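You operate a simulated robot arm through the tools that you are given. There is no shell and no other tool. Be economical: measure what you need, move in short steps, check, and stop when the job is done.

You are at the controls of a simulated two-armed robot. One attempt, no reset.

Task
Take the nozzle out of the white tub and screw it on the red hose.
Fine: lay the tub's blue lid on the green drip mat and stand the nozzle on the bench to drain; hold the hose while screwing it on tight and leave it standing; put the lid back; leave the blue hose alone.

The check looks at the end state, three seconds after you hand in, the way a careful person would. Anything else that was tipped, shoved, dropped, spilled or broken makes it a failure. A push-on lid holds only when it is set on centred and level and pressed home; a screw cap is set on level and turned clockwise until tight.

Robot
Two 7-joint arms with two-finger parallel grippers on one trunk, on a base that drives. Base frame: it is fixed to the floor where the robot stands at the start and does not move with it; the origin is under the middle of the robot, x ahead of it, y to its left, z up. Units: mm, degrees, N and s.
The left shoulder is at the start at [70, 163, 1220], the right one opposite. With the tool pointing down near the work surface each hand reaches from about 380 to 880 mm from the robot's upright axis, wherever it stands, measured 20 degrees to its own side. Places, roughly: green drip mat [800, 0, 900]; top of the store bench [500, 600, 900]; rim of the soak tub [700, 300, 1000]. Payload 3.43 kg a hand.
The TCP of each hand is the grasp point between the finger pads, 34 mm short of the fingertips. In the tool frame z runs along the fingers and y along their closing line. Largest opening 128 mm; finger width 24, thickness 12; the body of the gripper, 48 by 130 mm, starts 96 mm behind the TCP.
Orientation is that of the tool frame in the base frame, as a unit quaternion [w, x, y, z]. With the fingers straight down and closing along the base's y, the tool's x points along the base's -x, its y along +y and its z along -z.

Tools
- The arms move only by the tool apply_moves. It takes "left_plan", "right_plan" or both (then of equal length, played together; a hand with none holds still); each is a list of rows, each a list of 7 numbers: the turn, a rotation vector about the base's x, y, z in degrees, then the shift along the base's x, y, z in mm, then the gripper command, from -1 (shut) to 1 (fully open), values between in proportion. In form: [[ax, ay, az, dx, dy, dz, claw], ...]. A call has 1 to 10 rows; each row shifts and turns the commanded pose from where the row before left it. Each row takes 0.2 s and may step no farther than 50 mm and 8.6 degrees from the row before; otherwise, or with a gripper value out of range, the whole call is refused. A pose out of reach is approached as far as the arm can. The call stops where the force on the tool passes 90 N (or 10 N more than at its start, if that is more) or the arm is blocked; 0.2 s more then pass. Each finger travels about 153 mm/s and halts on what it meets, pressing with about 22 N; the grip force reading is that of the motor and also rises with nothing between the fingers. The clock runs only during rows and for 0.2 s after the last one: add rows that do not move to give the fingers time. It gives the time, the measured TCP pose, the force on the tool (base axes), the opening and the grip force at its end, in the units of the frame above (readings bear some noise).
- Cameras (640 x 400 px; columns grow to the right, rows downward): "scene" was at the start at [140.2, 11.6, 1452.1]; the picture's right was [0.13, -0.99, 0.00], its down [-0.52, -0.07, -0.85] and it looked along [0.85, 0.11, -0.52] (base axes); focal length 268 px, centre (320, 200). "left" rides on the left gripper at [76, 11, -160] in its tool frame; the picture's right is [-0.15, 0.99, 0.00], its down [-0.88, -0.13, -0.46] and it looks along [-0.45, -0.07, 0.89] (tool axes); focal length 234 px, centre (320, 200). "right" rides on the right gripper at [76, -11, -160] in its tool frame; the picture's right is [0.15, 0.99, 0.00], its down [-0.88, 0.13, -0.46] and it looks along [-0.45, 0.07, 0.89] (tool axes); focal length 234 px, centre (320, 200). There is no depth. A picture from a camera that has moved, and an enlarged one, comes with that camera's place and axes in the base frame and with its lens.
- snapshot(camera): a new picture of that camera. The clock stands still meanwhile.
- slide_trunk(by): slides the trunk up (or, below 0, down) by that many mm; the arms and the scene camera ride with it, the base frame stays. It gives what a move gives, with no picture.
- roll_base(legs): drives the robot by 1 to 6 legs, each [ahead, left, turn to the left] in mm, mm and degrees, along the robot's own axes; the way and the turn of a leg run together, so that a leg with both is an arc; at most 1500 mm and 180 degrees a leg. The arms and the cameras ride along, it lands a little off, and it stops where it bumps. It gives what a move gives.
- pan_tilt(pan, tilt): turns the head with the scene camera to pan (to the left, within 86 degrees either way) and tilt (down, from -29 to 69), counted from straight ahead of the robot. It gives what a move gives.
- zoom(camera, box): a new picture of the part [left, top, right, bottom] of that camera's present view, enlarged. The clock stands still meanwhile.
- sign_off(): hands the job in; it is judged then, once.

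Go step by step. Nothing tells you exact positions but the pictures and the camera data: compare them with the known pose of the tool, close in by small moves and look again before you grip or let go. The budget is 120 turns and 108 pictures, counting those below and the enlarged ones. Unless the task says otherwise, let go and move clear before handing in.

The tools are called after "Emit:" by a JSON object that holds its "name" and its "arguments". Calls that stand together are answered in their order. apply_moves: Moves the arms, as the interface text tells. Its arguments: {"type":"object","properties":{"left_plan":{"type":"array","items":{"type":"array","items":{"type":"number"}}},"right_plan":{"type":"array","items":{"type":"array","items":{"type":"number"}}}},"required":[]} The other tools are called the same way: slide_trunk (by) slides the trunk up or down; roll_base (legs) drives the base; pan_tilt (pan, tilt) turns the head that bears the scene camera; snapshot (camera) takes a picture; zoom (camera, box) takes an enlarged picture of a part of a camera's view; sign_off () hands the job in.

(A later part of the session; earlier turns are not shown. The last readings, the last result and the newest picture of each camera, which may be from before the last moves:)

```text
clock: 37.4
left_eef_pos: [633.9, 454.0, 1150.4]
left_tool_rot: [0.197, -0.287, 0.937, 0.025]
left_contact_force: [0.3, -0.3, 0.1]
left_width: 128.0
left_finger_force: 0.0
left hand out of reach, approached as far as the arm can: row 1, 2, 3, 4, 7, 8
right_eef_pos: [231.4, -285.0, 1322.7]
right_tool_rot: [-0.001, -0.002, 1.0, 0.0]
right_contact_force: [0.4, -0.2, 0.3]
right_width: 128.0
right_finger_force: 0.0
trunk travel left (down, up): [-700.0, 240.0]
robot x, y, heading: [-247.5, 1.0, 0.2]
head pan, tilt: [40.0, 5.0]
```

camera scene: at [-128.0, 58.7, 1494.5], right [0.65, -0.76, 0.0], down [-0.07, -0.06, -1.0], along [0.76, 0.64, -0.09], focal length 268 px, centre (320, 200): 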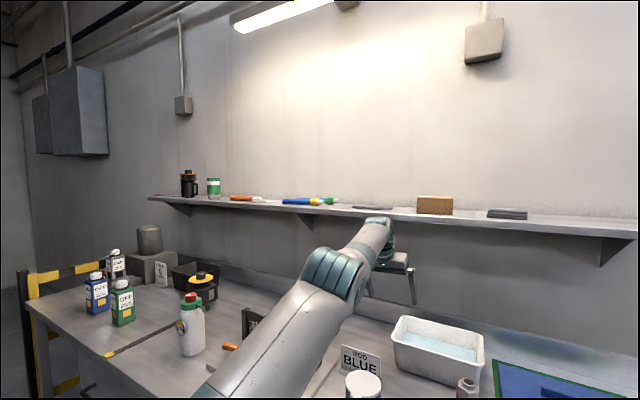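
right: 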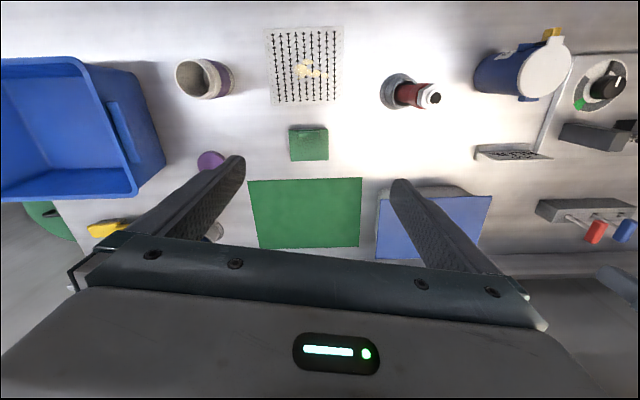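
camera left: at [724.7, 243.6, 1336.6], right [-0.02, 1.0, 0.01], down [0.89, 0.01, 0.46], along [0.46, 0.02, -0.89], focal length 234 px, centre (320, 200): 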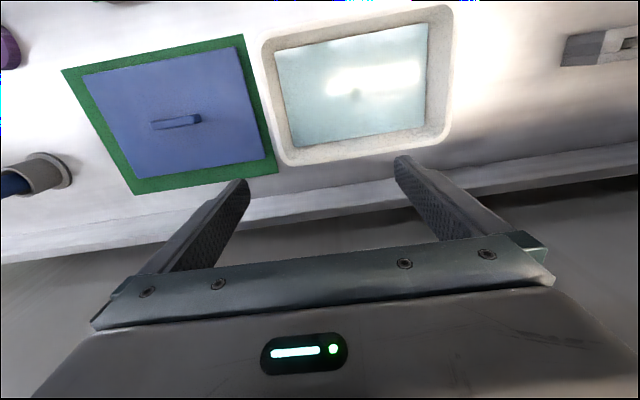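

The arm is essentially straight, so I'll pull in exactly along the shoulder-to-wrist line for a full call to let the elbow break.

Emit:
{"name": "apply_moves", "arguments": {"left_plan": [[0, 0, 0, -45, -15.6, -7, 1], [0, 0, 0, -45, -15.6, -7, 1], [0, 0, 0, -45, -15.6, -7, 1], [0, 0, 0, -45, -15.6, -7, 1], [0, 0, 0, -45, -15.6, -7, 1], [0, 0, 0, -45, -15.6, -7, 1]]}}

Emit:
{"name": "pan_tilt", "arguments": {"pan": 60, "tilt": 45}}

Emit:
{"name": "snapshot", "arguments": {"camera": "scene"}}

```text
clock: 38.8
left_eef_pos: [635.8, 418.0, 1175.1]
left_tool_rot: [0.198, -0.287, 0.937, 0.025]
left_contact_force: [-0.4, 0.0, -0.7]
left_width: 128.1
left_finger_force: 0.0
left hand out of reach, approached as far as the arm can: row 1, 2, 3, 4, 5, 6
right_eef_pos: [230.7, -286.2, 1322.3]
right_tool_rot: [-0.001, -0.002, 1.0, 0.0]
right_contact_force: [0.4, -0.2, -0.2]
right_width: 128.0
right_finger_force: 0.0
trunk travel left (down, up): [-700.0, 240.0]
robot x, y, heading: [-248.8, 3.1, 0.2]
head pan, tilt: [40.0, 5.0]
```

```text
clock: 39.9
left_eef_pos: [636.4, 417.8, 1176.5]
left_tool_rot: [0.197, -0.286, 0.937, 0.025]
left_contact_force: [-0.5, 0.3, -0.3]
left_width: 128.1
left_finger_force: 0.0
right_eef_pos: [231.8, -285.7, 1322.7]
right_tool_rot: [-0.001, -0.002, 1.0, 0.0]
right_contact_force: [-0.3, -0.4, 0.5]
right_width: 128.1
right_finger_force: 0.1
trunk travel left (down, up): [-700.0, 240.0]
robot x, y, heading: [-250.1, -0.0, 0.3]
head pan, tilt: [60.0, 45.0]
```

```text
77 pictures are left
camera scene: at [-158.3, 69.6, 1431.7], right [0.87, -0.5, 0.0], down [-0.35, -0.61, -0.71], along [0.35, 0.61, -0.71], focal length 268 px, centre (320, 200)
```

scene: 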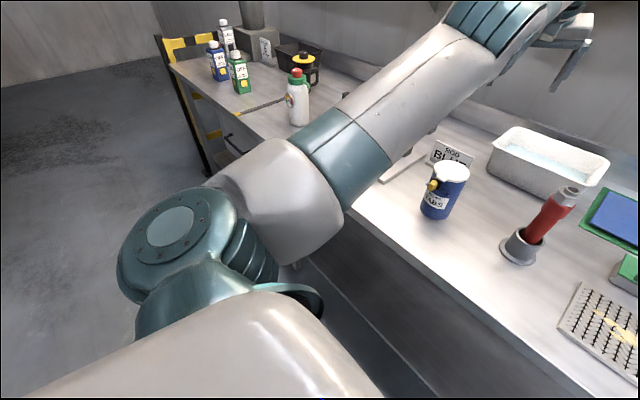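

The elbow's bending plane may be sideways (elbow outward). So I'll sweep toward −y while pulling in, which should flex it.

Emit:
{"name": "apply_moves", "arguments": {"left_plan": [[0, 0, 0, -10, -45, 0, 1], [0, 0, 0, -10, -45, 0, 1], [0, 0, 0, -10, -45, 0, 1], [0, 0, 0, -10, -45, 0, 1], [0, 0, 0, 0, 0, 0, 1]]}}

Emit:
{"name": "apply_moves", "arguments": {"left_plan": [[0, 0, 0, -40, -15, 0, 1], [0, 0, 0, -40, -15, 0, 1], [0, 0, 0, -40, 0, 0, 1], [0, 0, 0, 0, 0, 0, 1]]}}

```text
clock: 41.1
left_eef_pos: [645.9, 242.3, 1185.3]
left_tool_rot: [0.197, -0.287, 0.937, 0.025]
left_contact_force: [-0.4, 0.4, 0.3]
left_width: 127.8
left_finger_force: 0.1
left hand out of reach, approached as far as the arm can: row 1, 2, 3, 4
right_eef_pos: [231.9, -284.5, 1322.9]
right_tool_rot: [0.0, -0.002, 1.0, -0.001]
right_contact_force: [-0.4, 0.0, 0.5]
right_width: 128.1
right_finger_force: 0.1
trunk travel left (down, up): [-700.0, 240.0]
robot x, y, heading: [-247.6, -1.1, 0.2]
head pan, tilt: [60.0, 45.0]
```

```text
clock: 42.1
left_eef_pos: [639.6, 212.1, 1204.9]
left_tool_rot: [0.198, -0.286, 0.937, 0.025]
left_contact_force: [-0.2, -0.7, -0.4]
left_width: 128.4
left_finger_force: 0.1
left hand out of reach, approached as far as the arm can: row 1, 2, 3
right_eef_pos: [230.5, -286.3, 1323.5]
right_tool_rot: [-0.001, -0.002, 1.0, 0.0]
right_contact_force: [0.2, -0.2, -0.8]
right_width: 127.7
right_finger_force: 0.1
trunk travel left (down, up): [-700.0, 240.0]
robot x, y, heading: [-249.8, -5.1, 0.2]
head pan, tilt: [60.0, 45.0]
```

The limit surface is a sphere about [-180, 238, 1225]. I'll pull in exactly along its radius for a full call and see whether it starts to shorten.

Emit:
{"name": "apply_moves", "arguments": {"left_plan": [[0, 0, 0, -46.8, 3.6, -10.2, 1], [0, 0, 0, -46.8, 3.6, -10.2, 1], [0, 0, 0, -46.8, 3.6, -10.2, 1], [0, 0, 0, -46.8, 3.6, -10.2, 1], [0, 0, 0, -46.8, 3.6, -10.2, 1], [0, 0, 0, -46.8, 3.6, -10.2, 1], [0, 0, 0, -46.8, 3.6, -10.2, 1], [0, 0, 0, -46.8, 3.6, -10.2, 1], [0, 0, 0, -46.8, 3.6, -10.2, 1], [0, 0, 0, -46.8, 3.6, -10.2, 1]]}}

Emit:
{"name": "apply_moves", "arguments": {"left_plan": [[0, 0, 0, 0, 0, -30, 1], [0, 0, 0, 0, 0, 0, 1], [0, 0, 0, 0, 0, 0, 1]]}}

```text
clock: 44.3
left_eef_pos: [636.1, 209.1, 1212.1]
left_tool_rot: [0.197, -0.287, 0.937, 0.025]
left_contact_force: [0.2, -0.1, -0.1]
left_width: 128.2
left_finger_force: 0.0
left hand out of reach, approached as far as the arm can: row 1, 2, 3, 4, 5, 6, 7, 8, 9, 10
right_eef_pos: [231.1, -285.3, 1323.1]
right_tool_rot: [-0.001, -0.001, 1.0, 0.0]
right_contact_force: [0.1, 0.3, -0.3]
right_width: 128.0
right_finger_force: 0.1
trunk travel left (down, up): [-700.0, 240.0]
robot x, y, heading: [-250.9, 1.7, 0.1]
head pan, tilt: [60.0, 45.0]
```

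```text
clock: 45.1
left_eef_pos: [644.6, 206.3, 1186.2]
left_tool_rot: [0.197, -0.287, 0.937, 0.025]
left_contact_force: [-0.7, -0.2, 0.0]
left_width: 128.3
left_finger_force: 0.0
left hand out of reach, approached as far as the arm can: row 1
right_eef_pos: [231.9, -285.6, 1323.0]
right_tool_rot: [0.0, -0.002, 1.0, 0.0]
right_contact_force: [-0.5, 0.3, -0.5]
right_width: 127.7
right_finger_force: 0.0
trunk travel left (down, up): [-700.0, 240.0]
robot x, y, heading: [-249.4, 1.6, 0.3]
head pan, tilt: [60.0, 45.0]
```

Next test: push outward and see whether the reach lengthens. That tells which side of straight the elbow is on.

Emit:
{"name": "apply_moves", "arguments": {"left_plan": [[0, 0, 0, 46, -4, 9, 1], [0, 0, 0, 46, -4, 9, 1], [0, 0, 0, 46, -4, 9, 1], [0, 0, 0, 46, -4, 9, 1], [0, 0, 0, 0, 0, 0, 1]]}}

Emit:
{"name": "pan_tilt", "arguments": {"pan": 45, "tilt": 25}}

Emit:
{"name": "snapshot", "arguments": {"camera": "scene"}}

```text
clock: 46.3
left_eef_pos: [645.9, 206.3, 1185.8]
left_tool_rot: [0.199, -0.287, 0.937, 0.025]
left_contact_force: [-0.6, 0.0, -0.2]
left_width: 128.2
left_finger_force: 0.1
left hand out of reach, approached as far as the arm can: row 1, 2, 3, 4
right_eef_pos: [230.9, -284.4, 1322.5]
right_tool_rot: [-0.001, -0.002, 1.0, 0.001]
right_contact_force: [-0.6, -0.5, 0.4]
right_width: 127.9
right_finger_force: 0.1
trunk travel left (down, up): [-700.0, 240.0]
robot x, y, heading: [-248.1, -3.4, 0.0]
head pan, tilt: [60.0, 45.0]
```

```text
clock: 47.1
left_eef_pos: [645.1, 207.0, 1185.0]
left_tool_rot: [0.198, -0.286, 0.937, 0.025]
left_contact_force: [0.7, 0.0, -0.7]
left_width: 128.1
left_finger_force: 0.0
right_eef_pos: [231.7, -285.9, 1322.9]
right_tool_rot: [-0.001, -0.002, 1.0, 0.0]
right_contact_force: [0.0, -1.0, -0.4]
right_width: 127.5
right_finger_force: 0.0
trunk travel left (down, up): [-700.0, 240.0]
robot x, y, heading: [-251.0, -0.1, 0.1]
head pan, tilt: [45.0, 25.0]
```

```text
76 pictures are left
camera scene: at [-133.9, 64.5, 1462.1], right [0.71, -0.7, 0.0], down [-0.3, -0.3, -0.91], along [0.64, 0.64, -0.42], focal length 268 px, centre (320, 200)
```

scene: 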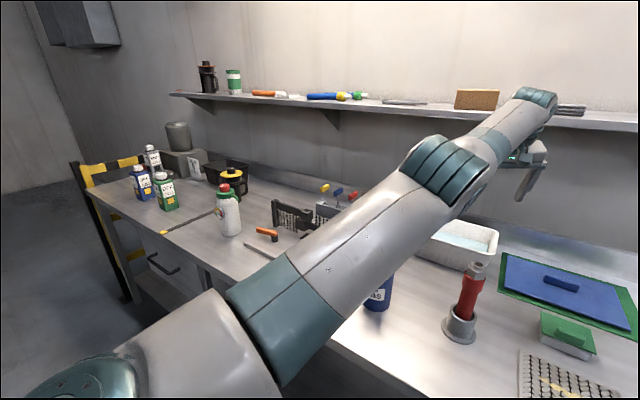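

Geometry suggests plain shifts leave this elbow untouched, but pitching the hand about the wrist should flex it. I'll pitch the fingers back toward the robot while the wrist moves slightly inward.

Emit:
{"name": "apply_moves", "arguments": {"left_plan": [[0, 8, 0, -34, 0, -9, 1], [0, 8, 0, -36, 0, -6, 1], [0, 8, 0, -38, 0, -3, 1], [0, 8, 0, -38, 0, 1, 1], [0, 0, 0, -40, 0, -8, 1], [0, 0, 0, -40, 0, -8, 1], [0, 0, 0, 0, 0, 0, 1]]}}

Emit:
{"name": "snapshot", "arguments": {"camera": "scene"}}

```text
clock: 48.7
left_eef_pos: [523.2, 203.1, 1167.1]
left_tool_rot: [-0.058, -0.27, 0.956, 0.101]
left_contact_force: [-0.3, 0.2, 0.0]
left_width: 127.9
left_finger_force: 0.2
left hand out of reach, approached as far as the arm can: row 2, 3, 4, 5, 6
right_eef_pos: [230.7, -285.7, 1321.8]
right_tool_rot: [-0.001, -0.002, 1.0, 0.0]
right_contact_force: [-0.5, -0.1, 0.0]
right_width: 128.0
right_finger_force: 0.1
trunk travel left (down, up): [-700.0, 240.0]
robot x, y, heading: [-248.7, -0.7, 0.1]
head pan, tilt: [45.0, 25.0]
```

```text
75 pictures are left
camera scene: at [-133.8, 64.3, 1462.2], right [0.71, -0.7, 0.0], down [-0.3, -0.3, -0.91], along [0.64, 0.64, -0.42], focal length 268 px, centre (320, 200)
```

scene: 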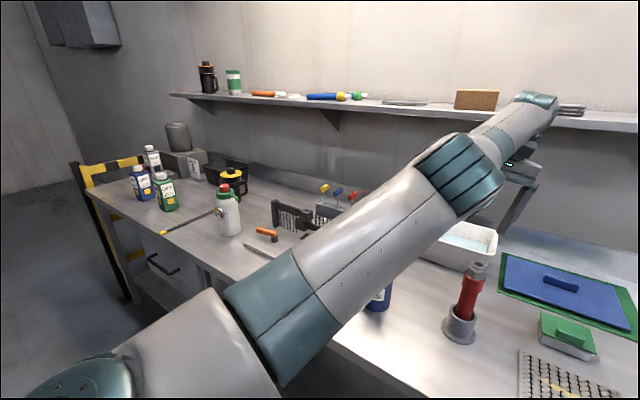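

The upper arm rolled and the reach may have shortened a bit. I'll try pulling straight in again.

Emit:
{"name": "apply_moves", "arguments": {"left_plan": [[0, 8, 0, -45, 0, 0, 1], [0, 8, 0, -45, 0, 0, 1], [0, -8, 0, -20, 0, 0, 1], [0, -8, 0, -20, 0, 0, 1], [0, -8, 0, 0, 0, 0, 1], [0, -8, 0, 0, 0, 0, 1], [0, 0, 0, 0, 0, 0, 1]]}}

Emit:
{"name": "snapshot", "arguments": {"camera": "scene"}}

```text
clock: 50.3
left_eef_pos: [543.4, 186.6, 1182.2]
left_tool_rot: [0.131, -0.285, 0.949, 0.035]
left_contact_force: [-0.4, -0.5, 0.1]
left_width: 127.9
left_finger_force: 0.1
left hand out of reach, approached as far as the arm can: row 1, 2, 3, 4
right_eef_pos: [231.2, -287.1, 1322.3]
right_tool_rot: [0.0, -0.001, 1.0, 0.001]
right_contact_force: [-0.1, -0.6, -0.7]
right_width: 128.1
right_finger_force: 0.1
trunk travel left (down, up): [-700.0, 240.0]
robot x, y, heading: [-252.2, 0.3, 0.3]
head pan, tilt: [45.0, 25.0]
```

```text
74 pictures are left
camera scene: at [-134.1, 61.6, 1462.3], right [0.71, -0.71, 0.0], down [-0.3, -0.3, -0.91], along [0.64, 0.64, -0.42], focal length 268 px, centre (320, 200)
```

scene: 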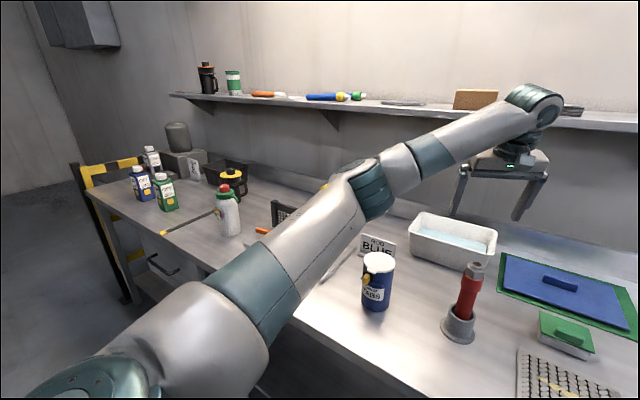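

The elbow is bent again and the arm is free. I'll straighten the hand (tool down, yaw 10°) and pull it in, keeping clear of the stretched limit from now on.

Emit:
{"name": "apply_moves", "arguments": {"left_plan": [[-4.1, 6.6, 0, -20, 10, 15, 1], [-4.1, 6.6, 0, -20, 10, 15, 1], [0, 0, -7.8, -20, 10, 10, 1], [0, 0, -7.8, -20, 10, 0, 1], [0, 0, -7.8, -20, 10, 0, 1], [0, 0, 0, 0, 0, 0, 1]]}}

Emit:
{"name": "pan_tilt", "arguments": {"pan": 15, "tilt": 35}}

Emit:
{"name": "snapshot", "arguments": {"camera": "scene"}}

```text
clock: 51.7
left_eef_pos: [446.7, 240.1, 1223.1]
left_tool_rot: [-0.002, -0.088, 0.996, -0.002]
left_contact_force: [-0.3, 0.2, -0.5]
left_width: 128.0
left_finger_force: 0.0
right_eef_pos: [230.6, -285.3, 1322.6]
right_tool_rot: [-0.001, -0.002, 1.0, 0.0]
right_contact_force: [-0.3, 1.1, 0.8]
right_width: 128.0
right_finger_force: 0.0
trunk travel left (down, up): [-700.0, 240.0]
robot x, y, heading: [-249.9, -5.5, 0.5]
head pan, tilt: [45.0, 25.0]
```

```text
clock: 52.6
left_eef_pos: [445.6, 240.0, 1223.0]
left_tool_rot: [-0.001, -0.088, 0.996, -0.002]
left_contact_force: [-0.1, -0.6, 0.5]
left_width: 127.9
left_finger_force: 0.2
right_eef_pos: [231.6, -285.6, 1322.8]
right_tool_rot: [0.0, -0.001, 1.0, 0.001]
right_contact_force: [-1.0, 0.5, 0.0]
right_width: 127.8
right_finger_force: 0.0
trunk travel left (down, up): [-700.0, 240.0]
robot x, y, heading: [-248.9, -1.7, 0.2]
head pan, tilt: [15.0, 35.0]
```

```text
73 pictures are left
camera scene: at [-114.0, 22.4, 1446.4], right [0.26, -0.96, 0.0], down [-0.55, -0.15, -0.82], along [0.79, 0.22, -0.57], focal length 268 px, centre (320, 200)
```

scene: 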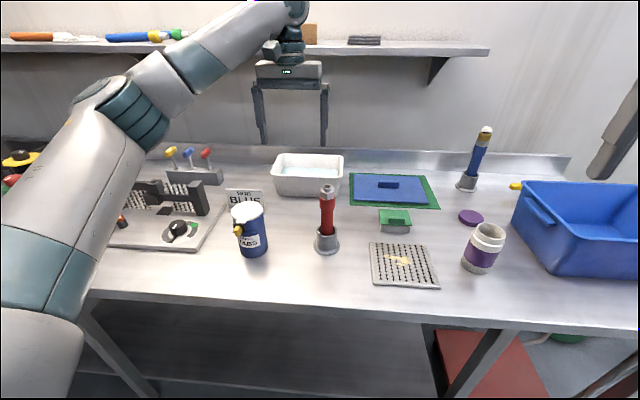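

Everything on the bench still stands, and the lid is on the mat. I'll drive back to the bench, shifted 60 mm to the right so the mat and tub are both comfortable for the left arm.

Emit:
{"name": "roll_base", "arguments": {"legs": [[250, -60, 0]]}}

Emit:
{"name": "apply_moves", "arguments": {"left_plan": [[0, 0, 0, -25, 20, 10, 1], [0, 0, 0, -25, 20, 10, 1], [0, 0, 0, -10, 30, 10, 1], [0, 0, 0, 0, 30, 0, 1], [0, 0, 0, 0, 0, 0, 1]]}}

Emit:
{"name": "snapshot", "arguments": {"camera": "left"}}

Emit:
{"name": "snapshot", "arguments": {"camera": "scene"}}

```text
clock: 54.5
left_eef_pos: [697.3, 180.4, 1224.7]
left_tool_rot: [0.0, -0.088, 0.996, -0.002]
left_contact_force: [-0.1, -0.2, -0.1]
left_width: 128.1
left_finger_force: 0.0
right_eef_pos: [482.1, -344.5, 1323.0]
right_tool_rot: [0.0, -0.002, 1.0, -0.001]
right_contact_force: [-0.6, -0.5, -0.6]
right_width: 127.8
right_finger_force: 0.1
trunk travel left (down, up): [-700.0, 240.0]
robot x, y, heading: [1.7, -58.1, 0.2]
head pan, tilt: [15.0, 35.0]
```

```text
clock: 55.7
left_eef_pos: [638.3, 281.7, 1254.8]
left_tool_rot: [-0.001, -0.088, 0.996, -0.001]
left_contact_force: [0.4, 0.2, 0.7]
left_width: 128.3
left_finger_force: 0.2
right_eef_pos: [484.9, -345.9, 1321.9]
right_tool_rot: [-0.001, -0.001, 1.0, 0.0]
right_contact_force: [-0.6, 0.6, -0.2]
right_width: 128.0
right_finger_force: 0.0
trunk travel left (down, up): [-700.0, 240.0]
robot x, y, heading: [2.7, -59.7, 0.1]
head pan, tilt: [15.0, 35.0]
```

```text
72 pictures are left
camera left: at [561.4, 279.2, 1415.3], right [-0.03, 1.0, 0.0], down [0.89, 0.03, 0.45], along [0.45, 0.01, -0.89], focal length 234 px, centre (320, 200)
```

left: 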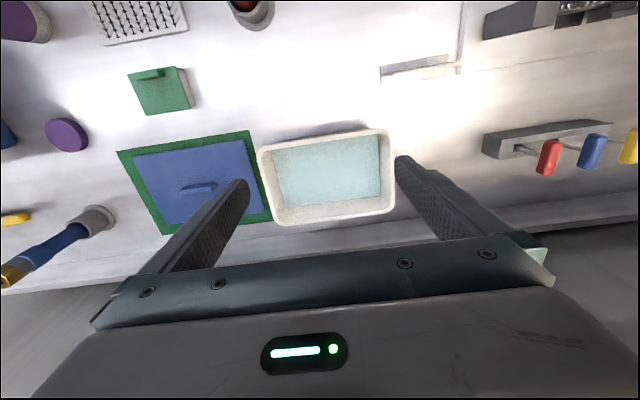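

```text
71 pictures are left
camera scene: at [138.9, -37.7, 1446.3], right [0.26, -0.97, 0.0], down [-0.55, -0.15, -0.82], along [0.79, 0.21, -0.57], focal length 268 px, centre (320, 200)
```

scene: 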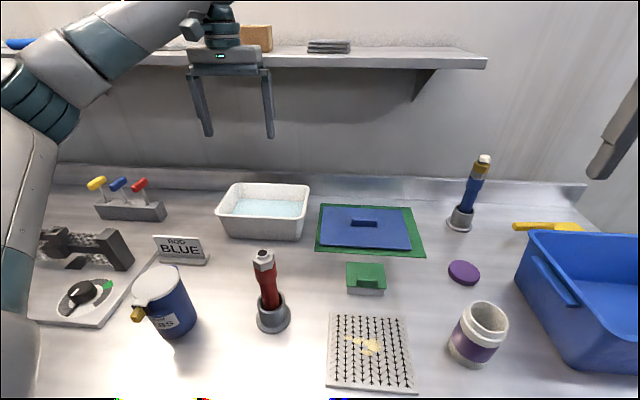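

The tub is full of cloudy liquid. I'll zoom in to find the nozzle.

Emit:
{"name": "zoom", "arguments": {"camera": "left", "box": [250, 115, 410, 235]}}

Emit:
{"name": "zoom", "arguments": {"camera": "scene", "box": [200, 170, 330, 250]}}

```text
3.33 times, centred on (330, 175) of left
camera zoom: at [561.4, 279.2, 1415.3], right [-0.03, 1.0, 0.0], down [0.89, 0.03, 0.45], along [0.45, 0.01, -0.89], focal length 781 px, centre (287, 283)
```

zoom: 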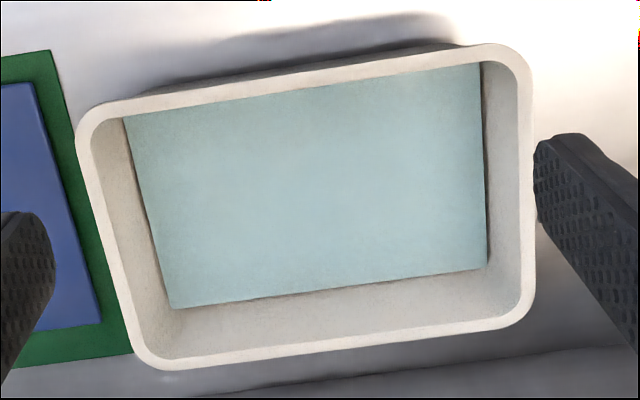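

```text
4.92 times, centred on (265, 210) of scene
camera zoom: at [138.9, -37.7, 1446.3], right [0.26, -0.97, 0.0], down [-0.55, -0.15, -0.82], along [0.79, 0.21, -0.57], focal length 1317 px, centre (591, 151)
```

zoom: 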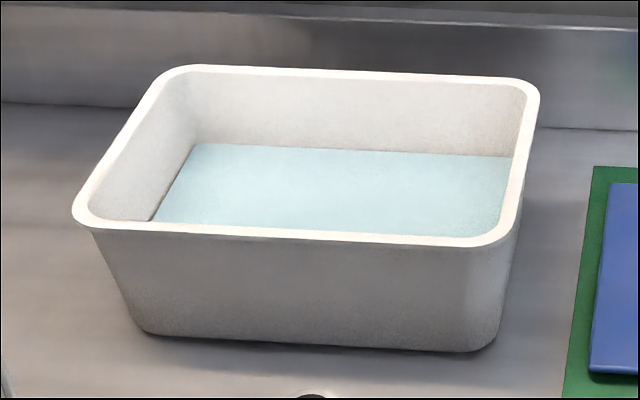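

The nozzle is hidden by the liquid, though a dark spot near [746, 308] showed in an earlier view. I'll bring the hand camera closer over the tub.

Emit:
{"name": "apply_moves", "arguments": {"left_plan": [[0, 0, 0, 25, 2, -25, 1], [0, 0, 0, 25, 2, -25, 1], [0, 0, 0, 25, 2, -25, 1], [0, 0, 0, 25, 2, -25, 1], [0, 0, 0, 0, 0, 0, 1]]}}

Emit:
{"name": "zoom", "arguments": {"camera": "left", "box": [180, 40, 460, 240]}}

```text
clock: 56.9
left_eef_pos: [736.8, 289.3, 1155.5]
left_tool_rot: [0.0, -0.087, 0.996, -0.002]
left_contact_force: [0.8, -0.7, -1.1]
left_width: 128.0
left_finger_force: 0.0
right_eef_pos: [483.5, -345.9, 1323.4]
right_tool_rot: [0.0, -0.002, 1.0, -0.001]
right_contact_force: [-0.2, 0.5, 0.9]
right_width: 128.0
right_finger_force: 0.0
trunk travel left (down, up): [-700.0, 240.0]
robot x, y, heading: [2.7, -60.9, 0.3]
head pan, tilt: [15.0, 35.0]
```

```text
2.00 times, centred on (320, 140) of left
camera zoom: at [660.6, 286.4, 1317.1], right [-0.03, 1.0, 0.0], down [0.89, 0.03, 0.46], along [0.46, 0.01, -0.89], focal length 468 px, centre (320, 320)
```

zoom: 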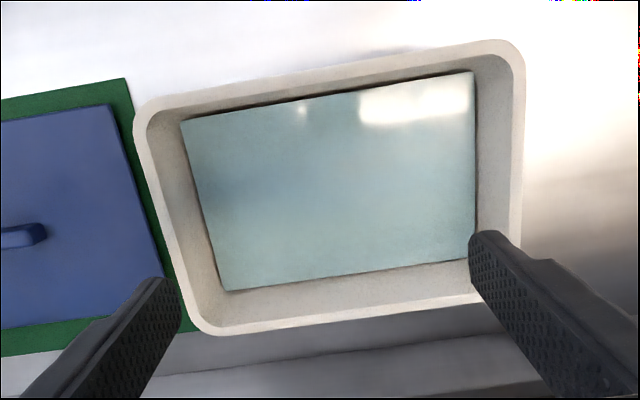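

There is a faint darker patch on the left of the liquid. I'll zoom in on it.

Emit:
{"name": "zoom", "arguments": {"camera": "left", "box": [255, 75, 425, 190]}}

Emit:
{"name": "zoom", "arguments": {"camera": "scene", "box": [225, 190, 310, 225]}}

```text
3.48 times, centred on (340, 132) of left
camera zoom: at [660.6, 286.4, 1317.1], right [-0.03, 1.0, 0.0], down [0.89, 0.03, 0.46], along [0.46, 0.01, -0.89], focal length 814 px, centre (250, 435)
```

zoom: 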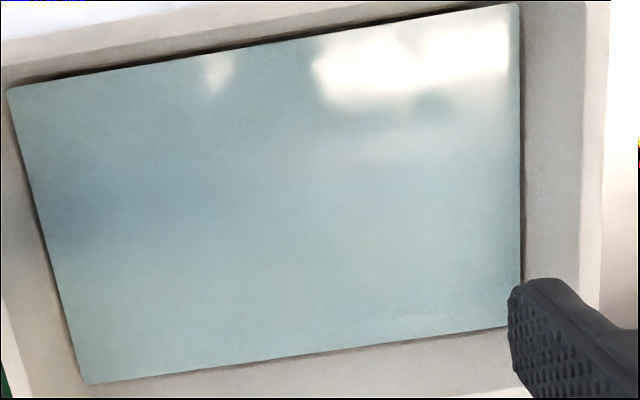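

```text
7.53 times, centred on (268, 208) of scene
camera zoom: at [137.4, -36.9, 1446.5], right [0.26, -0.97, 0.0], down [-0.55, -0.15, -0.82], along [0.79, 0.21, -0.57], focal length 2015 px, centre (715, 144)
```

zoom: 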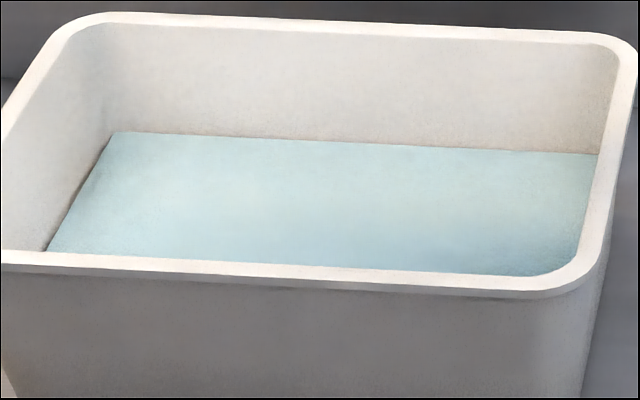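

The liquid is nearly opaque. I'll lower the hand so the camera is closer and steeper over the tub.

Emit:
{"name": "apply_moves", "arguments": {"left_plan": [[0, 0, 0, 10, 5, -30, 1], [0, 0, 0, 10, 5, -30, 1], [0, 0, 0, 10, 0, -30, 1], [0, 0, 0, 0, 0, 0, 1]]}}

Emit:
{"name": "zoom", "arguments": {"camera": "left", "box": [180, 0, 480, 190]}}

```text
clock: 57.9
left_eef_pos: [770.9, 301.2, 1063.7]
left_tool_rot: [-0.001, -0.088, 0.996, -0.002]
left_contact_force: [-0.6, 0.4, 0.0]
left_width: 128.0
left_finger_force: 0.0
right_eef_pos: [483.8, -344.1, 1323.5]
right_tool_rot: [0.0, -0.002, 1.0, 0.0]
right_contact_force: [-0.4, -0.3, -0.2]
right_width: 128.1
right_finger_force: 0.0
trunk travel left (down, up): [-700.0, 240.0]
robot x, y, heading: [1.0, -58.6, 0.4]
head pan, tilt: [15.0, 35.0]
```

```text
2.11 times, centred on (330, 95) of left
camera zoom: at [693.4, 298.7, 1224.4], right [-0.03, 1.0, 0.0], down [0.89, 0.03, 0.45], along [0.45, 0.01, -0.89], focal length 493 px, centre (299, 421)
```

zoom: 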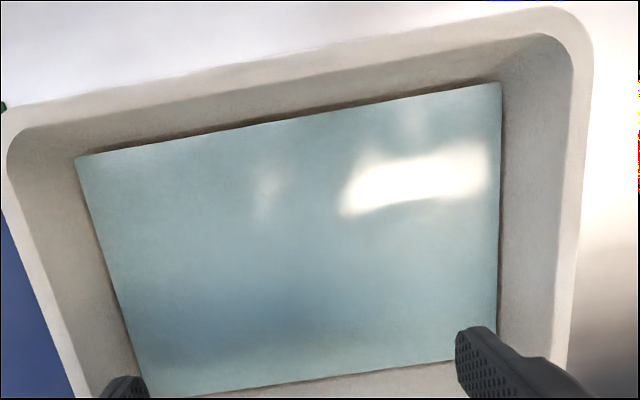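

The dark patch moves with the camera, so it is only a reflection. I must feel for the nozzle. With the tub interior about 200×130 mm, centred at [740, 301] and yawed 10°, I'll lower the open fingers at the tub centre in small steps, watching the force.

Emit:
{"name": "apply_moves", "arguments": {"left_plan": [[0, 0, 0, -31, 0, 0, 1], [0, 0, 0, 0, 0, -25, 1], [0, 0, 0, 0, 0, -25, 1], [0, 0, 0, 0, 0, -20, 1], [0, 0, 0, 0, 0, -15, 1], [0, 0, 0, 0, 0, 0, 1]]}}

Emit:
{"name": "snapshot", "arguments": {"camera": "scene"}}

Emit:
{"name": "snapshot", "arguments": {"camera": "left"}}

```text
clock: 59.3
left_eef_pos: [737.8, 299.5, 977.0]
left_tool_rot: [-0.001, -0.089, 0.996, -0.001]
left_contact_force: [0.4, 0.9, 0.1]
left_width: 128.0
left_finger_force: 0.1
right_eef_pos: [483.6, -345.0, 1323.0]
right_tool_rot: [0.0, -0.001, 1.0, 0.001]
right_contact_force: [0.2, -0.7, 0.2]
right_width: 128.1
right_finger_force: 0.1
trunk travel left (down, up): [-700.0, 240.0]
robot x, y, heading: [-1.3, -59.0, 0.0]
head pan, tilt: [15.0, 35.0]
```

```text
64 pictures are left
camera scene: at [138.1, -36.8, 1446.4], right [0.26, -0.97, 0.0], down [-0.55, -0.15, -0.82], along [0.79, 0.21, -0.57], focal length 268 px, centre (320, 200)
```

scene: 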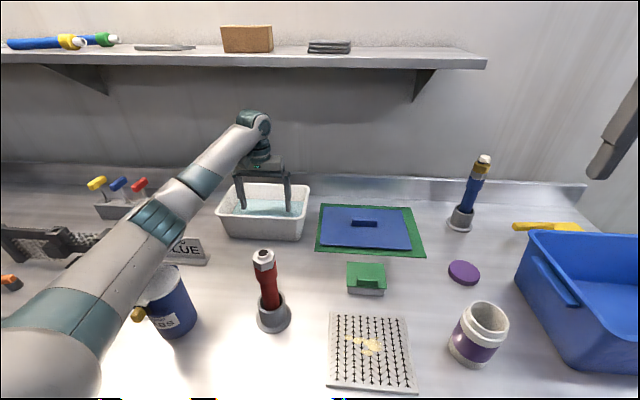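

```text
63 pictures are left
camera left: at [662.1, 297.8, 1138.1], right [-0.03, 1.0, 0.0], down [0.89, 0.03, 0.45], along [0.45, 0.01, -0.89], focal length 234 px, centre (320, 200)
```

left: 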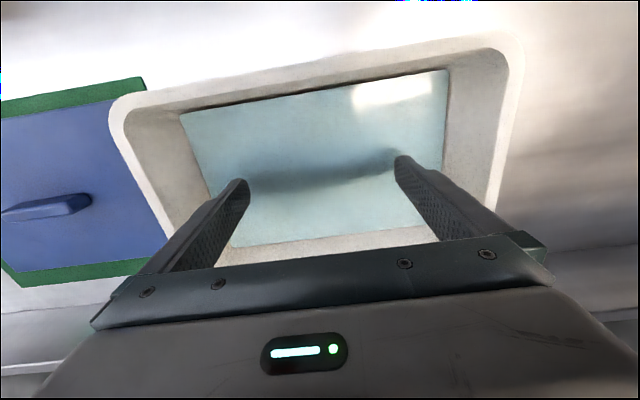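

The fingertips are at the liquid surface, centred in the tub. I'll go down gently to fingertip z of about 900.

Emit:
{"name": "apply_moves", "arguments": {"left_plan": [[0, 0, 0, 0, 0, -8, 1], [0, 0, 0, 0, 0, -8, 1], [0, 0, 0, 0, 0, -8, 1], [0, 0, 0, 0, 0, -8, 1], [0, 0, 0, 0, 0, -6, 1], [0, 0, 0, 0, 0, 0, 1]]}}

```text
clock: 60.7
left_eef_pos: [734.9, 296.6, 953.9]
left_tool_rot: [0.007, -0.09, 0.996, -0.001]
left_contact_force: [0.6, -0.2, -0.1]
left_width: 127.9
left_finger_force: 0.1
right_eef_pos: [476.9, -350.0, 1325.3]
right_tool_rot: [0.003, -0.002, 1.0, 0.002]
right_contact_force: [-1.1, -1.0, -0.2]
right_width: 128.0
right_finger_force: 0.0
trunk travel left (down, up): [-700.0, 240.0]
robot x, y, heading: [0.8, -58.7, 0.1]
head pan, tilt: [15.0, 35.0]
```

The hand stopped short at z 954 with no tool force while the robot body leaned, so the forearm or elbow is resting on something. I'll look before moving.

Emit:
{"name": "snapshot", "arguments": {"camera": "scene"}}

Emit:
{"name": "apply_moves", "arguments": {"left_plan": [[0, 0, 0, 0, 0, 25, 1], [0, 0, 0, 0, 0, 10, 1], [0, 0, 0, 0, 0, 0, 1]]}}

Emit:
{"name": "snapshot", "arguments": {"camera": "scene"}}

```text
62 pictures are left
camera scene: at [130.5, -43.4, 1448.0], right [0.26, -0.96, 0.0], down [-0.55, -0.15, -0.82], along [0.79, 0.22, -0.57], focal length 268 px, centre (320, 200)
```

scene: 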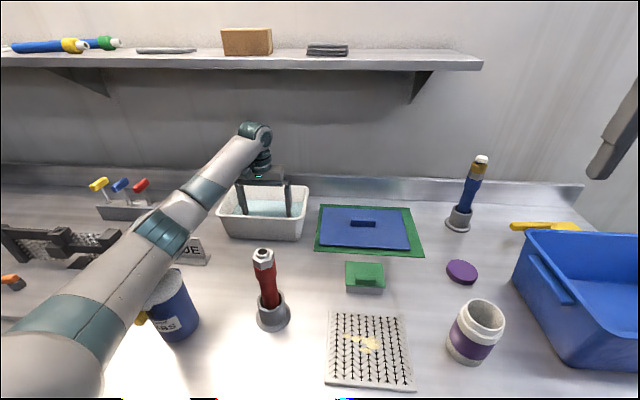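

```text
clock: 61.5
left_eef_pos: [737.0, 297.2, 977.8]
left_tool_rot: [0.002, -0.088, 0.996, -0.002]
left_contact_force: [-0.7, 0.8, -0.6]
left_width: 127.9
left_finger_force: 0.0
right_eef_pos: [479.2, -346.4, 1323.3]
right_tool_rot: [0.002, -0.002, 1.0, 0.001]
right_contact_force: [0.7, -0.5, 0.5]
right_width: 128.3
right_finger_force: 0.0
trunk travel left (down, up): [-700.0, 240.0]
robot x, y, heading: [1.4, -60.3, 0.3]
head pan, tilt: [15.0, 35.0]
```

```text
61 pictures are left
camera scene: at [133.7, -38.8, 1446.5], right [0.26, -0.97, 0.0], down [-0.55, -0.15, -0.82], along [0.79, 0.21, -0.57], focal length 268 px, centre (320, 200)
```

scene: 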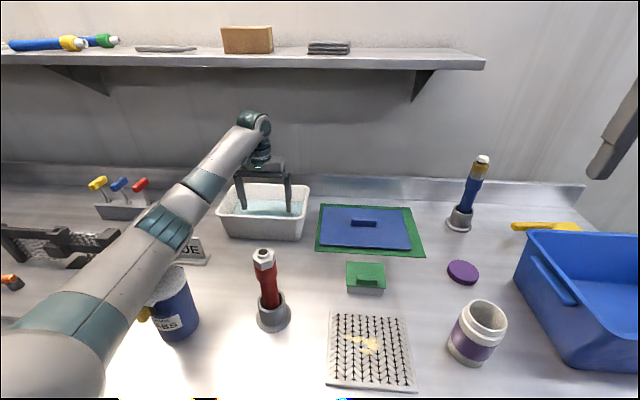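

The low elbow is right above the mug, near [372, 350], top about z 1035, and must have touched it. I'll check the mug and then raise the trunk to lift the elbow.

Emit:
{"name": "apply_moves", "arguments": {"left_plan": [[0, 0, 0, 0, 0, 40, 1], [0, 0, 0, 0, 0, 40, 1], [0, 0, 0, 0, 0, 0, 1]]}}

Emit:
{"name": "slide_trunk", "arguments": {"by": 130}}

Emit:
{"name": "snapshot", "arguments": {"camera": "scene"}}

```text
clock: 62.3
left_eef_pos: [739.4, 299.3, 1054.7]
left_tool_rot: [-0.002, -0.088, 0.996, -0.003]
left_contact_force: [0.3, 0.4, 0.0]
left_width: 128.1
left_finger_force: 0.1
right_eef_pos: [484.8, -345.0, 1322.1]
right_tool_rot: [-0.001, -0.001, 1.0, 0.0]
right_contact_force: [0.2, 0.2, -0.3]
right_width: 128.0
right_finger_force: 0.0
trunk travel left (down, up): [-700.0, 240.0]
robot x, y, heading: [3.7, -61.8, 0.4]
head pan, tilt: [15.0, 35.0]
```

```text
clock: 63.9
left_eef_pos: [738.2, 299.7, 1186.1]
left_tool_rot: [-0.001, -0.088, 0.996, -0.001]
left_contact_force: [0.3, -0.5, -0.6]
left_width: 128.0
left_finger_force: 0.0
right_eef_pos: [483.3, -345.0, 1452.3]
right_tool_rot: [-0.001, -0.002, 1.0, 0.0]
right_contact_force: [0.2, 0.3, -0.5]
right_width: 127.9
right_finger_force: 0.0
trunk travel left (down, up): [-830.0, 110.0]
robot x, y, heading: [3.4, -57.6, -0.0]
head pan, tilt: [15.0, 35.0]
```

```text
60 pictures are left
camera scene: at [138.6, -37.0, 1576.3], right [0.26, -0.97, 0.0], down [-0.55, -0.15, -0.82], along [0.79, 0.21, -0.57], focal length 268 px, centre (320, 200)
```

scene: 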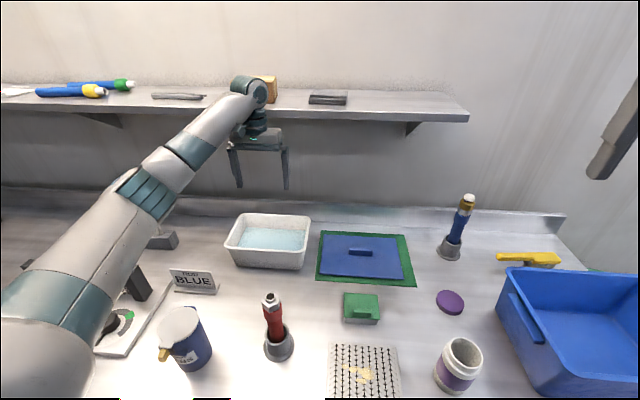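

The mug is standing as before. With the trunk 130 mm higher the elbow has clearance, so I'll descend into the tub again.

Emit:
{"name": "zoom", "arguments": {"camera": "scene", "box": [130, 250, 330, 380]}}

Emit:
{"name": "apply_moves", "arguments": {"left_plan": [[0, 0, 0, 2, 1, -40, 1], [0, 0, 0, 0, 0, -40, 1], [0, 0, 0, 0, 0, -40, 1], [0, 0, 0, 0, 0, -40, 1], [0, 0, 0, 0, 0, -40, 1], [0, 0, 0, 0, 0, -16, 1], [0, 0, 0, 0, 0, -10, 1], [0, 0, 0, 0, 0, 0, 1]]}}

Emit:
{"name": "snapshot", "arguments": {"camera": "scene"}}

```text
3.08 times, centred on (230, 315) of scene
camera zoom: at [138.6, -37.0, 1576.3], right [0.26, -0.97, 0.0], down [-0.55, -0.15, -0.82], along [0.79, 0.21, -0.57], focal length 823 px, centre (597, -154)
```

zoom: 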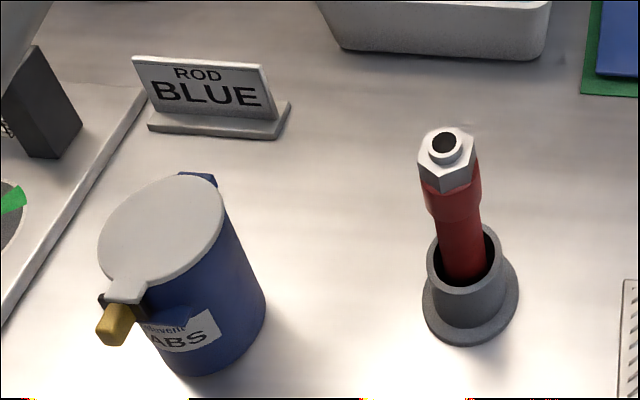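

```text
clock: 65.7
left_eef_pos: [742.4, 300.5, 960.7]
left_tool_rot: [-0.001, -0.088, 0.996, -0.002]
left_contact_force: [0.0, 0.2, -0.7]
left_width: 127.9
left_finger_force: 0.0
right_eef_pos: [483.4, -344.1, 1451.7]
right_tool_rot: [0.0, -0.002, 1.0, 0.0]
right_contact_force: [-0.6, 0.2, 0.4]
right_width: 128.0
right_finger_force: 0.0
trunk travel left (down, up): [-830.0, 110.0]
robot x, y, heading: [5.8, -59.6, -0.1]
head pan, tilt: [15.0, 35.0]
```

```text
58 pictures are left
camera scene: at [138.5, -36.8, 1576.4], right [0.26, -0.97, 0.0], down [-0.55, -0.15, -0.82], along [0.79, 0.21, -0.57], focal length 268 px, centre (320, 200)
```

scene: 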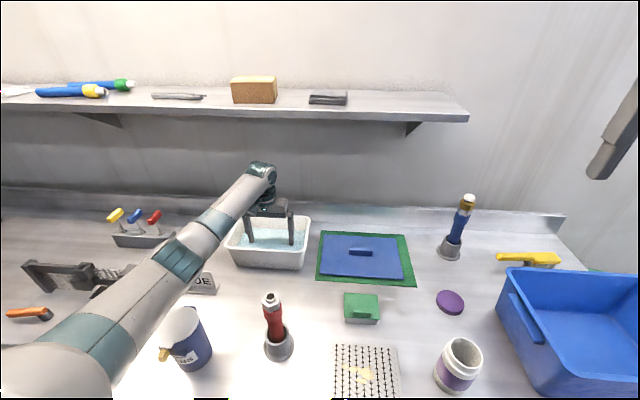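

Good clearance now. Descending the rest slowly.

Emit:
{"name": "apply_moves", "arguments": {"left_plan": [[0, 0, 0, 0, 0, -6, 1], [0, 0, 0, 0, 0, -6, 1], [0, 0, 0, 0, 0, -6, 1], [0, 0, 0, 0, 0, -6, 1], [0, 0, 0, 0, 0, 0, 1]]}}

```text
clock: 66.9
left_eef_pos: [740.1, 300.4, 936.1]
left_tool_rot: [0.0, -0.088, 0.996, -0.002]
left_contact_force: [-0.4, 0.3, -0.3]
left_width: 128.2
left_finger_force: 0.0
right_eef_pos: [483.7, -344.8, 1452.2]
right_tool_rot: [0.0, -0.002, 1.0, -0.001]
right_contact_force: [-0.4, 0.1, -0.6]
right_width: 127.9
right_finger_force: 0.2
trunk travel left (down, up): [-830.0, 110.0]
robot x, y, heading: [3.1, -58.0, 0.3]
head pan, tilt: [15.0, 35.0]
```

No contact, with the tips at z about 902. Closing the fingers to sweep for the nozzle.

Emit:
{"name": "apply_moves", "arguments": {"left_plan": [[0, 0, 0, 0, 0, 0, 0.5], [0, 0, 0, 0, 0, 0, 0.2], [0, 0, 0, 0, 0, 0, -0.1], [0, 0, 0, 0, 0, 0, -0.4], [0, 0, 0, 0, 0, 0, -0.7], [0, 0, 0, 0, 0, 0, -1], [0, 0, 0, 0, 0, 0, -1]]}}

```text
clock: 68.5
left_eef_pos: [739.8, 301.1, 935.9]
left_tool_rot: [0.0, -0.088, 0.996, -0.002]
left_contact_force: [1.7, -0.4, 0.6]
left_width: 38.6
left_finger_force: 21.6
right_eef_pos: [483.8, -345.5, 1453.5]
right_tool_rot: [-0.001, -0.002, 1.0, 0.0]
right_contact_force: [-0.2, -0.2, -0.3]
right_width: 127.9
right_finger_force: 0.1
trunk travel left (down, up): [-830.0, 110.0]
robot x, y, heading: [5.0, -60.5, 0.3]
head pan, tilt: [15.0, 35.0]
```

Something 38.6 mm wide is gripped. I'll lift it slowly out of the liquid and look.

Emit:
{"name": "apply_moves", "arguments": {"left_plan": [[0, 0, 0, 0, 0, 10, -1], [0, 0, 0, 0, 0, 15, -1], [0, 0, 0, 0, 0, 20, -1], [0, 0, 0, 0, 0, 25, -1], [0, 0, 0, 0, 0, 30, -1], [0, 0, 0, 0, 0, 30, -1], [0, 0, 0, 0, 0, 0, -1], [0, 0, 0, 0, 0, 0, -1]]}}

Emit:
{"name": "snapshot", "arguments": {"camera": "left"}}

Emit:
{"name": "zoom", "arguments": {"camera": "scene", "box": [210, 120, 330, 280]}}

```text
clock: 70.3
left_eef_pos: [741.6, 298.7, 1065.9]
left_tool_rot: [-0.001, -0.088, 0.996, -0.001]
left_contact_force: [-0.6, -0.7, 0.0]
left_width: 38.3
left_finger_force: 21.9
right_eef_pos: [484.9, -343.4, 1452.9]
right_tool_rot: [0.0, -0.001, 1.0, 0.001]
right_contact_force: [-0.3, -0.3, 0.4]
right_width: 128.0
right_finger_force: 0.1
trunk travel left (down, up): [-830.0, 110.0]
robot x, y, heading: [5.2, -60.1, 0.5]
head pan, tilt: [15.0, 35.0]
```

```text
57 pictures are left
camera left: at [664.4, 296.7, 1227.1], right [-0.03, 1.0, 0.0], down [0.89, 0.03, 0.45], along [0.45, 0.01, -0.89], focal length 234 px, centre (320, 200)
```

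left: 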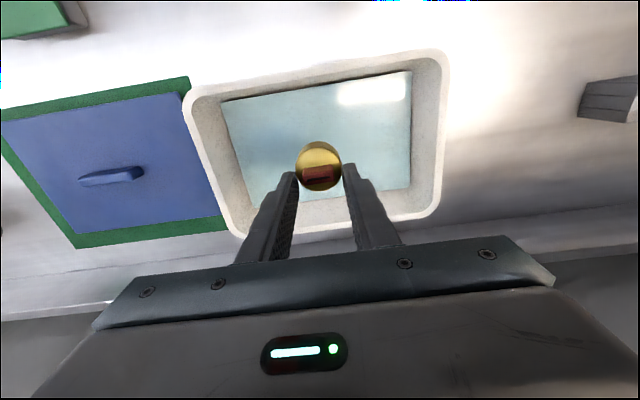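

```text
2.50 times, centred on (270, 200) of scene
camera zoom: at [138.6, -37.0, 1576.4], right [0.26, -0.97, 0.0], down [-0.55, -0.15, -0.82], along [0.79, 0.21, -0.57], focal length 669 px, centre (445, 200)
```

zoom: 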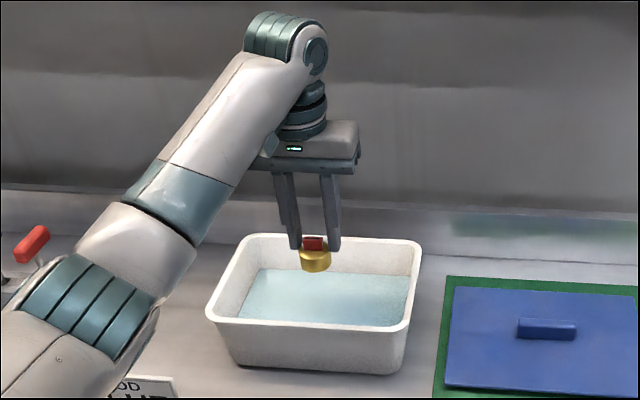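

The nozzle is held: brass collar at the bottom with a red top. A closer look comes next.

Emit:
{"name": "zoom", "arguments": {"camera": "left", "box": [260, 120, 390, 210]}}

Emit:
{"name": "zoom", "arguments": {"camera": "scene", "box": [250, 180, 290, 210]}}

```text
4.44 times, centred on (325, 165) of left
camera zoom: at [664.4, 296.7, 1227.1], right [-0.03, 1.0, 0.0], down [0.89, 0.03, 0.45], along [0.45, 0.01, -0.89], focal length 1041 px, centre (298, 356)
```

zoom: 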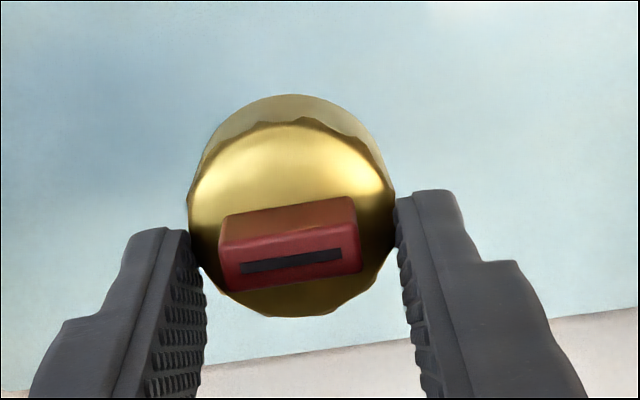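

```text
13.33 times, centred on (270, 195) of scene
camera zoom: at [138.6, -37.0, 1576.4], right [0.26, -0.97, 0.0], down [-0.55, -0.15, -0.82], along [0.79, 0.21, -0.57], focal length 3567 px, centre (987, 267)
```

zoom: 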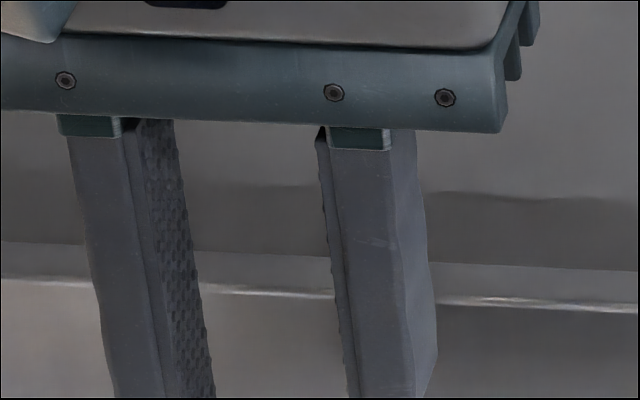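

The brass cap, about 40 mm across with its red tip up, is held near the pad edges. I'll carry it level to a free bench spot near [595, 150], between tub and hose.

Emit:
{"name": "apply_moves", "arguments": {"left_plan": [[0, 0, 0, 0, 0, 15, -1], [0, 0, 0, -18, -18, 0, -1], [0, 0, 0, -21, -22, 0, -1], [0, 0, 0, -21, -22, 0, -1], [0, 0, 0, -21, -22, 0, -1], [0, 0, 0, -21, -22, 0, -1], [0, 0, 0, -21, -22, 0, -1], [0, 0, 0, -20, -20, 0, -1], [0, 0, 0, 0, 0, 0, -1]]}}

Emit:
{"name": "snapshot", "arguments": {"camera": "scene"}}

Emit:
{"name": "snapshot", "arguments": {"camera": "left"}}

```text
clock: 72.3
left_eef_pos: [595.1, 153.4, 1081.6]
left_tool_rot: [-0.001, -0.088, 0.996, -0.002]
left_contact_force: [0.7, -0.2, -0.1]
left_width: 38.7
left_finger_force: 22.4
right_eef_pos: [484.6, -343.8, 1452.7]
right_tool_rot: [-0.001, -0.002, 1.0, 0.0]
right_contact_force: [-0.5, -0.2, 0.3]
right_width: 128.2
right_finger_force: 0.0
trunk travel left (down, up): [-830.0, 110.0]
robot x, y, heading: [0.7, -57.0, 0.4]
head pan, tilt: [15.0, 35.0]
```

```text
53 pictures are left
camera scene: at [138.7, -36.7, 1576.3], right [0.26, -0.97, 0.0], down [-0.55, -0.15, -0.82], along [0.79, 0.21, -0.57], focal length 268 px, centre (320, 200)
```

scene: 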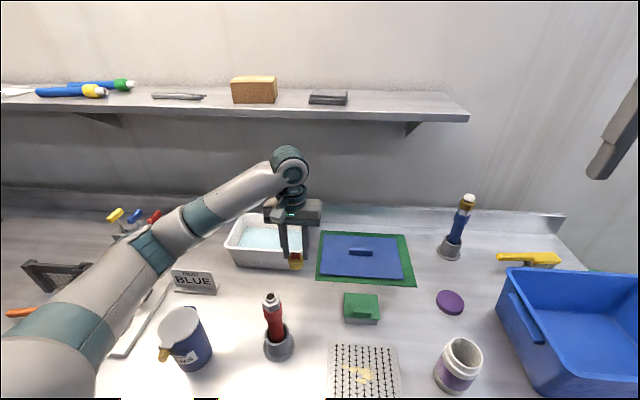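

```text
52 pictures are left
camera left: at [519.5, 150.7, 1242.5], right [-0.03, 1.0, 0.0], down [0.89, 0.03, 0.45], along [0.45, 0.01, -0.89], focal length 234 px, centre (320, 200)
```

left: 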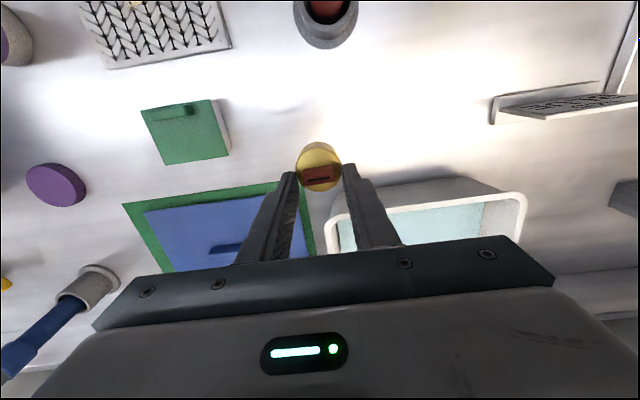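

The spot is clear. Lowering the nozzle to the bench, gently at the end.

Emit:
{"name": "apply_moves", "arguments": {"left_plan": [[0, 0, 0, 0, 0, -40, -1], [0, 0, 0, 0, 0, -40, -1], [0, 0, 0, 0, 0, -40, -1], [0, 0, 0, 0, 0, -20, -1], [0, 0, 0, 0, 0, -4, -1], [0, 0, 0, 0, 0, -3, -1], [0, 0, 0, 0, 0, 0, -1]]}}

Emit:
{"name": "zoom", "arguments": {"camera": "scene", "box": [240, 200, 340, 300]}}

```text
clock: 73.9
left_eef_pos: [597.9, 152.9, 933.3]
left_tool_rot: [-0.001, -0.088, 0.996, -0.001]
left_contact_force: [-0.6, -0.2, -0.2]
left_width: 38.5
left_finger_force: 22.4
right_eef_pos: [484.3, -344.5, 1453.5]
right_tool_rot: [0.001, -0.002, 1.0, 0.0]
right_contact_force: [-0.8, 0.0, 0.1]
right_width: 128.2
right_finger_force: 0.0
trunk travel left (down, up): [-830.0, 110.0]
robot x, y, heading: [4.0, -60.4, 0.0]
head pan, tilt: [15.0, 35.0]
```

```text
4.00 times, centred on (290, 250) of scene
camera zoom: at [138.5, -36.9, 1576.4], right [0.26, -0.97, 0.0], down [-0.55, -0.15, -0.82], along [0.79, 0.21, -0.57], focal length 1070 px, centre (440, 0)
```

zoom: 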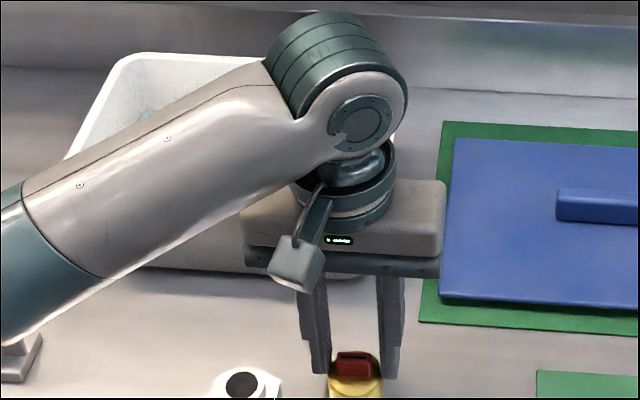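

Almost down. Lowering in 2 mm steps until contact.

Emit:
{"name": "apply_moves", "arguments": {"left_plan": [[0, 0, 0, 0, 0, -2, -1], [0, 0, 0, 0, 0, -2, -1], [0, 0, 0, 0, 0, -2, -1], [0, 0, 0, 0, 0, 0, -1]]}}

Emit:
{"name": "zoom", "arguments": {"camera": "scene", "box": [260, 250, 330, 310]}}

```text
clock: 74.9
left_eef_pos: [595.7, 152.9, 930.5]
left_tool_rot: [0.002, -0.089, 0.996, 0.0]
left_contact_force: [0.9, 4.6, 10.8]
left_width: 38.7
left_finger_force: 22.2
right_eef_pos: [481.7, -344.3, 1453.8]
right_tool_rot: [0.0, -0.002, 1.0, 0.0]
right_contact_force: [-0.4, 0.6, -0.4]
right_width: 128.2
right_finger_force: 0.0
trunk travel left (down, up): [-830.0, 110.0]
robot x, y, heading: [1.2, -58.2, 0.3]
head pan, tilt: [15.0, 35.0]
```

```text
6.67 times, centred on (295, 280) of scene
camera zoom: at [136.3, -37.9, 1577.0], right [0.26, -0.96, 0.0], down [-0.55, -0.15, -0.82], along [0.79, 0.22, -0.57], focal length 1784 px, centre (487, -333)
```

zoom: 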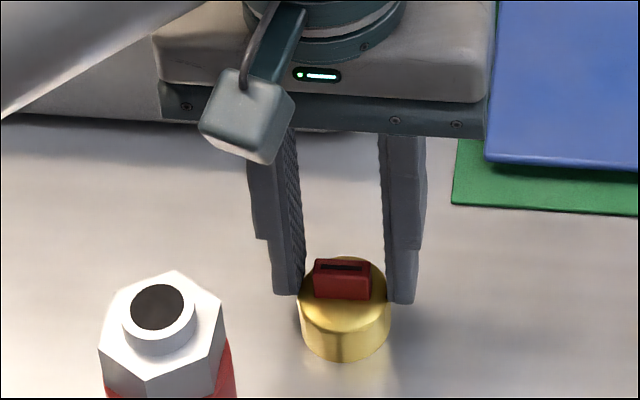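

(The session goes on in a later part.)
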